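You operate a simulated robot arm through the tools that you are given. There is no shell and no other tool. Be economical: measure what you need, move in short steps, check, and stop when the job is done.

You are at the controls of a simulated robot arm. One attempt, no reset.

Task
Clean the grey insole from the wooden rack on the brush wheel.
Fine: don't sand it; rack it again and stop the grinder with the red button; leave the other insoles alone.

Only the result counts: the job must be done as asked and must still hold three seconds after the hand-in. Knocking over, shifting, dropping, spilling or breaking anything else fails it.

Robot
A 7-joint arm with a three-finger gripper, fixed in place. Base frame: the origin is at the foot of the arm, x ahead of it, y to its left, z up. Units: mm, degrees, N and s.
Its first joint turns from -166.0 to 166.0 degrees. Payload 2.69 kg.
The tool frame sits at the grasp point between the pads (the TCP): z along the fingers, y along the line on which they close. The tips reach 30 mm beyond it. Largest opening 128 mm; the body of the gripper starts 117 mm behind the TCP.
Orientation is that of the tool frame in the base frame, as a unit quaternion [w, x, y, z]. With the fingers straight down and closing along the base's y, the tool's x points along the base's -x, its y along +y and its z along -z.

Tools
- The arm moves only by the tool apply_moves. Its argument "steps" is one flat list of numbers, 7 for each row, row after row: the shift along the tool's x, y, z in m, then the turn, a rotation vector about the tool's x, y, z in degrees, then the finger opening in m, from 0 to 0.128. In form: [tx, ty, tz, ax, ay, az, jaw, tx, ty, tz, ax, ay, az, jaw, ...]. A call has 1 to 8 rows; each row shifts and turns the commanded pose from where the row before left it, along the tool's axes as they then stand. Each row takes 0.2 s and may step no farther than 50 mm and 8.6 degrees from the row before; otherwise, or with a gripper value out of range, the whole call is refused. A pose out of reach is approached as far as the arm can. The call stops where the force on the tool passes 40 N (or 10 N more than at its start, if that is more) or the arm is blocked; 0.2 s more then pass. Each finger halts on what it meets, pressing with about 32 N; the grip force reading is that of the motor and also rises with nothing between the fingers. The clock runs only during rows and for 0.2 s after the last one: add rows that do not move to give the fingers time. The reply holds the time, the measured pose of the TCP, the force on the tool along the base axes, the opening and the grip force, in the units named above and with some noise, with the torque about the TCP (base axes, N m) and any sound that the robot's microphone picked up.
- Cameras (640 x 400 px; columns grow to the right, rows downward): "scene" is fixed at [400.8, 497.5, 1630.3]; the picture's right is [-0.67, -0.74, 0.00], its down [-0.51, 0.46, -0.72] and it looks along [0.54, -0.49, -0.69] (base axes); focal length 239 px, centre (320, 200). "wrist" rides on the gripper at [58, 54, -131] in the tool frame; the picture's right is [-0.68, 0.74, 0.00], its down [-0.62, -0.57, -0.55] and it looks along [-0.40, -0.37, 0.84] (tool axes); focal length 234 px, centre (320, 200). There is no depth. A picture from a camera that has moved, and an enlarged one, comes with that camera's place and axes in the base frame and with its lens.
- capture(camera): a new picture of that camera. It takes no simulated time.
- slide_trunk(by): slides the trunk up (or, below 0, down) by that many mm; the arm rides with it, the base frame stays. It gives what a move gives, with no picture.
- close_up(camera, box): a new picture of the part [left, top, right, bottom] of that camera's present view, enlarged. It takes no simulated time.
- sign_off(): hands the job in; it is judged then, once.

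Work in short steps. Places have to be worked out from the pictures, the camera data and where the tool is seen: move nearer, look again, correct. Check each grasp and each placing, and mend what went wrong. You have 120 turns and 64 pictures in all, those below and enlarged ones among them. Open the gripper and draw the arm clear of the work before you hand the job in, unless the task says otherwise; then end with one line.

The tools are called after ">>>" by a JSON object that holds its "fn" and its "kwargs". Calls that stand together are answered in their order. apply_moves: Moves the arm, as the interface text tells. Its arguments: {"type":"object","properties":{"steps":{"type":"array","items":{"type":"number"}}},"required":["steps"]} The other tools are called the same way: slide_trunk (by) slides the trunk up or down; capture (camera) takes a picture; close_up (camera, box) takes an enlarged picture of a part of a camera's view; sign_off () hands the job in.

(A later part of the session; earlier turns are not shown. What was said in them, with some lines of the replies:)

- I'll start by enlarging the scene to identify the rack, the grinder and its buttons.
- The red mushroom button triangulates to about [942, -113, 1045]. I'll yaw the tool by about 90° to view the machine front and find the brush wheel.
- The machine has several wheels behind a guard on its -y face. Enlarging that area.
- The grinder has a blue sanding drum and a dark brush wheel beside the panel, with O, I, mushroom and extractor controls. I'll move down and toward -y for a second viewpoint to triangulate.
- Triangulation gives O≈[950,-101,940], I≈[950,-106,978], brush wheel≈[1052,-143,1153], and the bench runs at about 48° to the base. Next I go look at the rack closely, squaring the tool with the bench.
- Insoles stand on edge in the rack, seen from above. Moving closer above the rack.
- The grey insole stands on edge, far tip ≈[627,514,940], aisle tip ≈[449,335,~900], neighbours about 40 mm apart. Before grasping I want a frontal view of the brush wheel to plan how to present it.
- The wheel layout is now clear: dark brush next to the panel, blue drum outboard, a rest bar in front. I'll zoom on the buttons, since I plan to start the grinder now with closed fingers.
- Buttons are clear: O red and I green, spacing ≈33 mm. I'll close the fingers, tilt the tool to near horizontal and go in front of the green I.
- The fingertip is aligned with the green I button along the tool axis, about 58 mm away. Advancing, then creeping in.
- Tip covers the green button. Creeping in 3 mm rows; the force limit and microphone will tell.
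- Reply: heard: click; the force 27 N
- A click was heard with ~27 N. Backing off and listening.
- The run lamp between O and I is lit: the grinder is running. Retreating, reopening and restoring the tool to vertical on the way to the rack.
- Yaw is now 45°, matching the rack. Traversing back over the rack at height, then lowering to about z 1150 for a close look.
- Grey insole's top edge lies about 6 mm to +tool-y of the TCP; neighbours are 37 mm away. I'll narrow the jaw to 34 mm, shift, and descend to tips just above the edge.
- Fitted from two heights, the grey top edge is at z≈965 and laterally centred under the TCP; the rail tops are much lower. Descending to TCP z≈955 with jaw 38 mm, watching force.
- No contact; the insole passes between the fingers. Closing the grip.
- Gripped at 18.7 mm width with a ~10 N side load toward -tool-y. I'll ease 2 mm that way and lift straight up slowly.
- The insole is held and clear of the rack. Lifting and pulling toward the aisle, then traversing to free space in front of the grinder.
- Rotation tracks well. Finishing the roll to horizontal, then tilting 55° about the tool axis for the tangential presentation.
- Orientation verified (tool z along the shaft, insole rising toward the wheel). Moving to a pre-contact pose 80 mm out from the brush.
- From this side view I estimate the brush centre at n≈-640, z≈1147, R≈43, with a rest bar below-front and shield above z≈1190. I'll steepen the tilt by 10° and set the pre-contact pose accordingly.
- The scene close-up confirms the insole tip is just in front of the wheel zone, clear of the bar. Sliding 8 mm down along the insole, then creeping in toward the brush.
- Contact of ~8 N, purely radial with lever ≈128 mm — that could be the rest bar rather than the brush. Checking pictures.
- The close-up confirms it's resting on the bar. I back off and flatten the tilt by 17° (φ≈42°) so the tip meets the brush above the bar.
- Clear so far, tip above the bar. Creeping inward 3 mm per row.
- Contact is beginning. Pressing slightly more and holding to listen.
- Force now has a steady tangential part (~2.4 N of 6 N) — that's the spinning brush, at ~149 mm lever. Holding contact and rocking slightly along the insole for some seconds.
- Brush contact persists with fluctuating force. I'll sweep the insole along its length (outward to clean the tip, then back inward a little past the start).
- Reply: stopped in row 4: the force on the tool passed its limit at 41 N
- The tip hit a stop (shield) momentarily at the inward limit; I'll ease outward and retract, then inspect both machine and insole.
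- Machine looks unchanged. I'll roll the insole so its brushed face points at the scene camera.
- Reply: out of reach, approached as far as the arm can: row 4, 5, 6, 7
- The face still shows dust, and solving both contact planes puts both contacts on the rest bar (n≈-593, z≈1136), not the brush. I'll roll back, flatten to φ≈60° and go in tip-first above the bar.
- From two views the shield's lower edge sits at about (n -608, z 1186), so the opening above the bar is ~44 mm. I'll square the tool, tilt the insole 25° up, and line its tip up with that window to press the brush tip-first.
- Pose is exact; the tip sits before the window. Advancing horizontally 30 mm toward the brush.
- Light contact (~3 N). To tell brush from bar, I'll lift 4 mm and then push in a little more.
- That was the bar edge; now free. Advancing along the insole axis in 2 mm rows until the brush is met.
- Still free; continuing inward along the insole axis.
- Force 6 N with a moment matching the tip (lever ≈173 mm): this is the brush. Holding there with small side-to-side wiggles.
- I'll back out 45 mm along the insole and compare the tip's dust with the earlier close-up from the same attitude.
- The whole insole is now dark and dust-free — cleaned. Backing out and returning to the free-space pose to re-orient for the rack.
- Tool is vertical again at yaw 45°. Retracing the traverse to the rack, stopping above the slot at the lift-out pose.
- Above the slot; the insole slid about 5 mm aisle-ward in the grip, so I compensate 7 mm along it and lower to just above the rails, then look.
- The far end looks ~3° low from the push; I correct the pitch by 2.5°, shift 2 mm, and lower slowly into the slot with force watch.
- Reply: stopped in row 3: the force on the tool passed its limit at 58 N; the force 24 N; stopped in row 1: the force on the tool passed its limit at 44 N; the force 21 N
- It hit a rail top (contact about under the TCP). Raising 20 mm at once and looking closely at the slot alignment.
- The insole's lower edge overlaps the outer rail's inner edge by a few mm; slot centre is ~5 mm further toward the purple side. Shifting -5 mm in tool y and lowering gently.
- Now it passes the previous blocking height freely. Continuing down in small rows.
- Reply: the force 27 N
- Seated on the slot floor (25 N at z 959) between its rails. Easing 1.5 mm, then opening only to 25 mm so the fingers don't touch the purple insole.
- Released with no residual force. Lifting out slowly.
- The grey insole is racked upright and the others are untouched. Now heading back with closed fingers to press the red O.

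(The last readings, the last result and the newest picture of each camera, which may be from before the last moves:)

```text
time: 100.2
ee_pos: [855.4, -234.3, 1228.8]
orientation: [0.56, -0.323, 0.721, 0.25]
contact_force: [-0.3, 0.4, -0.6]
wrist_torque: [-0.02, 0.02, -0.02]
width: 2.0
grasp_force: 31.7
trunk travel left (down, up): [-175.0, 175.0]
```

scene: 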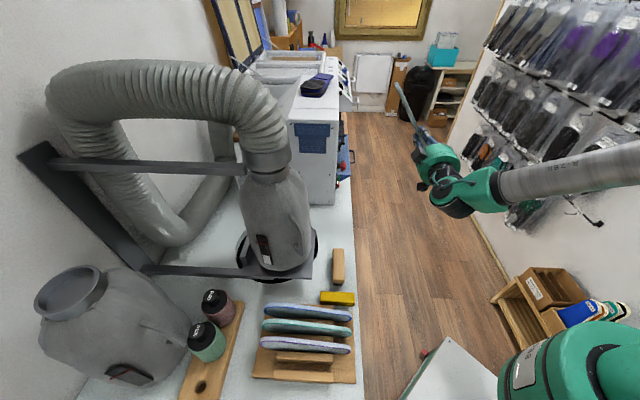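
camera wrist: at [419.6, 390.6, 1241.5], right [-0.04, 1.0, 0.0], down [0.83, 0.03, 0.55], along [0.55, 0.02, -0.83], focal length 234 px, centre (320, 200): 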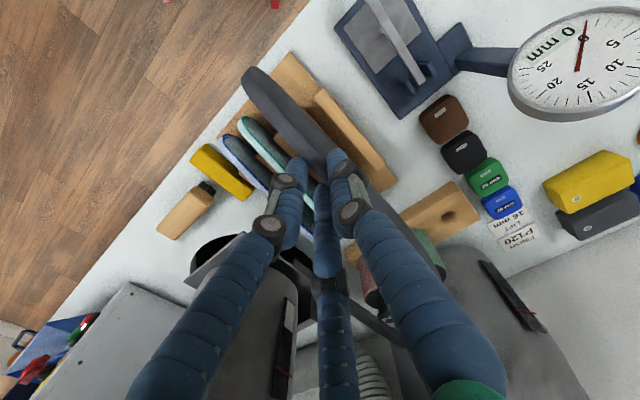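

Same attitude as the first press. Descending in front of the O button (34 mm lower than before) and checking with a picture.

>>> {"fn": "apply_moves", "kwargs": {"steps": [0.0327, 0.0023, 0.0194, 0, 0, 0, 0, 0.0327, 0.0023, 0.0194, 0, 0, 0, 0, 0.0327, 0.0023, 0.0194, 0, 0, 0, 0, 0.0327, 0.0023, 0.0194, 0, 0, 0, 0, 0.0327, 0.0023, 0.0194, 0, 0, 0, 0, 0.0327, 0.0023, 0.0194, 0, 0, 0, 0, 0.0327, 0.0023, 0.0194, 0, 0, 0, 0]}}

>>> {"fn": "close_up", "kwargs": {"camera": "wrist", "box": [250, 80, 390, 220]}}

```text
time: 101.8
ee_pos: [892.3, -169.0, 972.9]
orientation: [0.558, -0.325, 0.721, 0.25]
contact_force: [0.4, -0.9, 0.2]
wrist_torque: [-0.04, 0.06, -0.01]
width: 2.1
grasp_force: 31.4
trunk travel left (down, up): [-175.0, 175.0]
```

```text
2.86 times, centred on (320, 150) of wrist
camera zoom: at [758.8, -238.4, 949.3], right [-0.44, 0.62, 0.65], down [0.17, -0.66, 0.73], along [0.88, 0.43, 0.18], focal length 669 px, centre (320, 343)
```

zoom: 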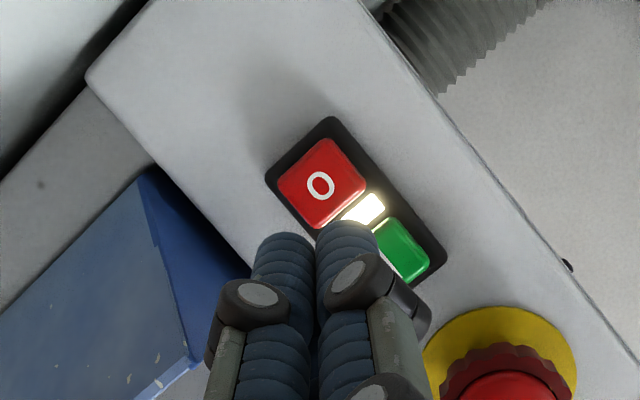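

The approach line projects exactly onto O, lamp still lit. Advancing and pressing.

>>> {"fn": "apply_moves", "kwargs": {"steps": [0, 0, 0.022, 0, 0, 0, 0, 0, 0, 0.022, 0, 0, 0, 0]}}

>>> {"fn": "apply_moves", "kwargs": {"steps": [0, 0, 0.003, 0, 0, 0, 0, 0, 0, 0.003, 0, 0, 0, 0, 0, 0, 0.003, 0, 0, 0, 0, 0, 0, 0.003, 0, 0, 0, 0, 0, 0, 0.003, 0, 0, 0, 0, 0, 0, 0.003, 0, 0, 0, 0]}}

```text
time: 102.4
ee_pos: [919.9, -135.0, 961.8]
orientation: [0.559, -0.324, 0.721, 0.251]
contact_force: [-0.1, 0.7, 0.8]
wrist_torque: [-0.02, 0.02, -0.03]
width: 2.0
grasp_force: 31.3
trunk travel left (down, up): [-175.0, 175.0]
```

```text
time: 103.8
ee_pos: [929.8, -124.2, 960.1]
orientation: [0.559, -0.325, 0.721, 0.251]
contact_force: [-18.8, -11.3, 6.4]
wrist_torque: [0.12, -0.25, -0.04]
width: 2.1
grasp_force: 31.6
trunk travel left (down, up): [-175.0, 175.0]
heard: click
```

Click heard. Backing off and checking that the run lamp is out.

>>> {"fn": "apply_moves", "kwargs": {"steps": [0, 0, -0.02, 0, 0, 0, 0, 0, 0, -0.04, 0, 0, 0, 0]}}

>>> {"fn": "close_up", "kwargs": {"camera": "wrist", "box": [250, 80, 390, 220]}}

```text
time: 104.4
ee_pos: [891.3, -166.2, 972.0]
orientation: [0.558, -0.324, 0.722, 0.25]
contact_force: [0.9, 0.6, -0.4]
wrist_torque: [0.01, -0.01, 0.03]
width: 2.1
grasp_force: 31.4
trunk travel left (down, up): [-175.0, 175.0]
```

```text
2.86 times, centred on (320, 150) of wrist
camera zoom: at [757.5, -235.7, 949.7], right [-0.44, 0.62, 0.65], down [0.17, -0.66, 0.73], along [0.88, 0.43, 0.18], focal length 669 px, centre (320, 343)
```

zoom: 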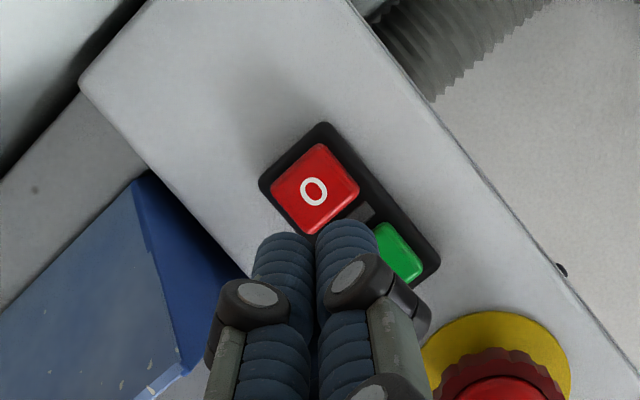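

The run lamp is off, so the grinder is stopped. Drawing the arm clear and opening the gripper, then a final look.

>>> {"fn": "apply_moves", "kwargs": {"steps": [0, 0, -0.04, 0, 0, 0, 0, -0.0327, -0.0023, -0.0194, 0, 0, 0, 0, -0.0327, -0.0023, -0.0194, 0, 0, 0, 0, -0.0327, -0.0023, -0.0194, 0, 0, 0, 0, -0.0327, -0.0023, -0.0194, 0, 0, 0, 0, -0.0327, -0.0023, -0.0194, 0, 0, 0, 0, -0.0327, -0.0023, -0.0194, 0, 0, 0, 0]}}

>>> {"fn": "apply_moves", "kwargs": {"steps": [0, 0, -0.04, 0, 0, 0, 0.05, 0, 0, -0.04, 0, 0, 0, 0.1, 0, 0, 0, 0, 0, 0, 0.128, 0, 0, 0, 0, 0, 0, 0.128]}}

>>> {"fn": "capture", "kwargs": {"camera": "scene"}}

```text
time: 106.0
ee_pos: [837.1, -252.2, 1201.1]
orientation: [0.559, -0.324, 0.721, 0.251]
contact_force: [0.3, -0.3, -0.9]
wrist_torque: [0.04, -0.04, 0.02]
width: 2.2
grasp_force: 31.7
trunk travel left (down, up): [-175.0, 175.0]
```

```text
time: 107.0
ee_pos: [784.7, -308.7, 1220.5]
orientation: [0.558, -0.325, 0.721, 0.251]
contact_force: [-1.0, -0.3, -0.2]
wrist_torque: [-0.04, 0.01, 0.0]
width: 127.9
grasp_force: 0.0
trunk travel left (down, up): [-175.0, 175.0]
```

```text
1 pictures are left
```

scene: 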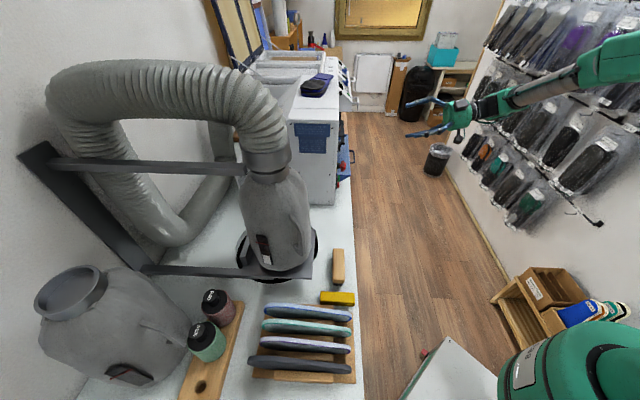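

Everything is in place: grey insole clean and racked, others undisturbed, grinder off, arm clear with gripper open. Handing in.

>>> {"fn": "sign_off", "kwargs": {}}

```text
The job is handed in.
```

I brushed the grey insole clean on the brush wheel without sanding it and put it back upright in its slot, about 9 mm further along than before. I stopped the grinder with the red O button, and the other insoles look untouched in the final picture.
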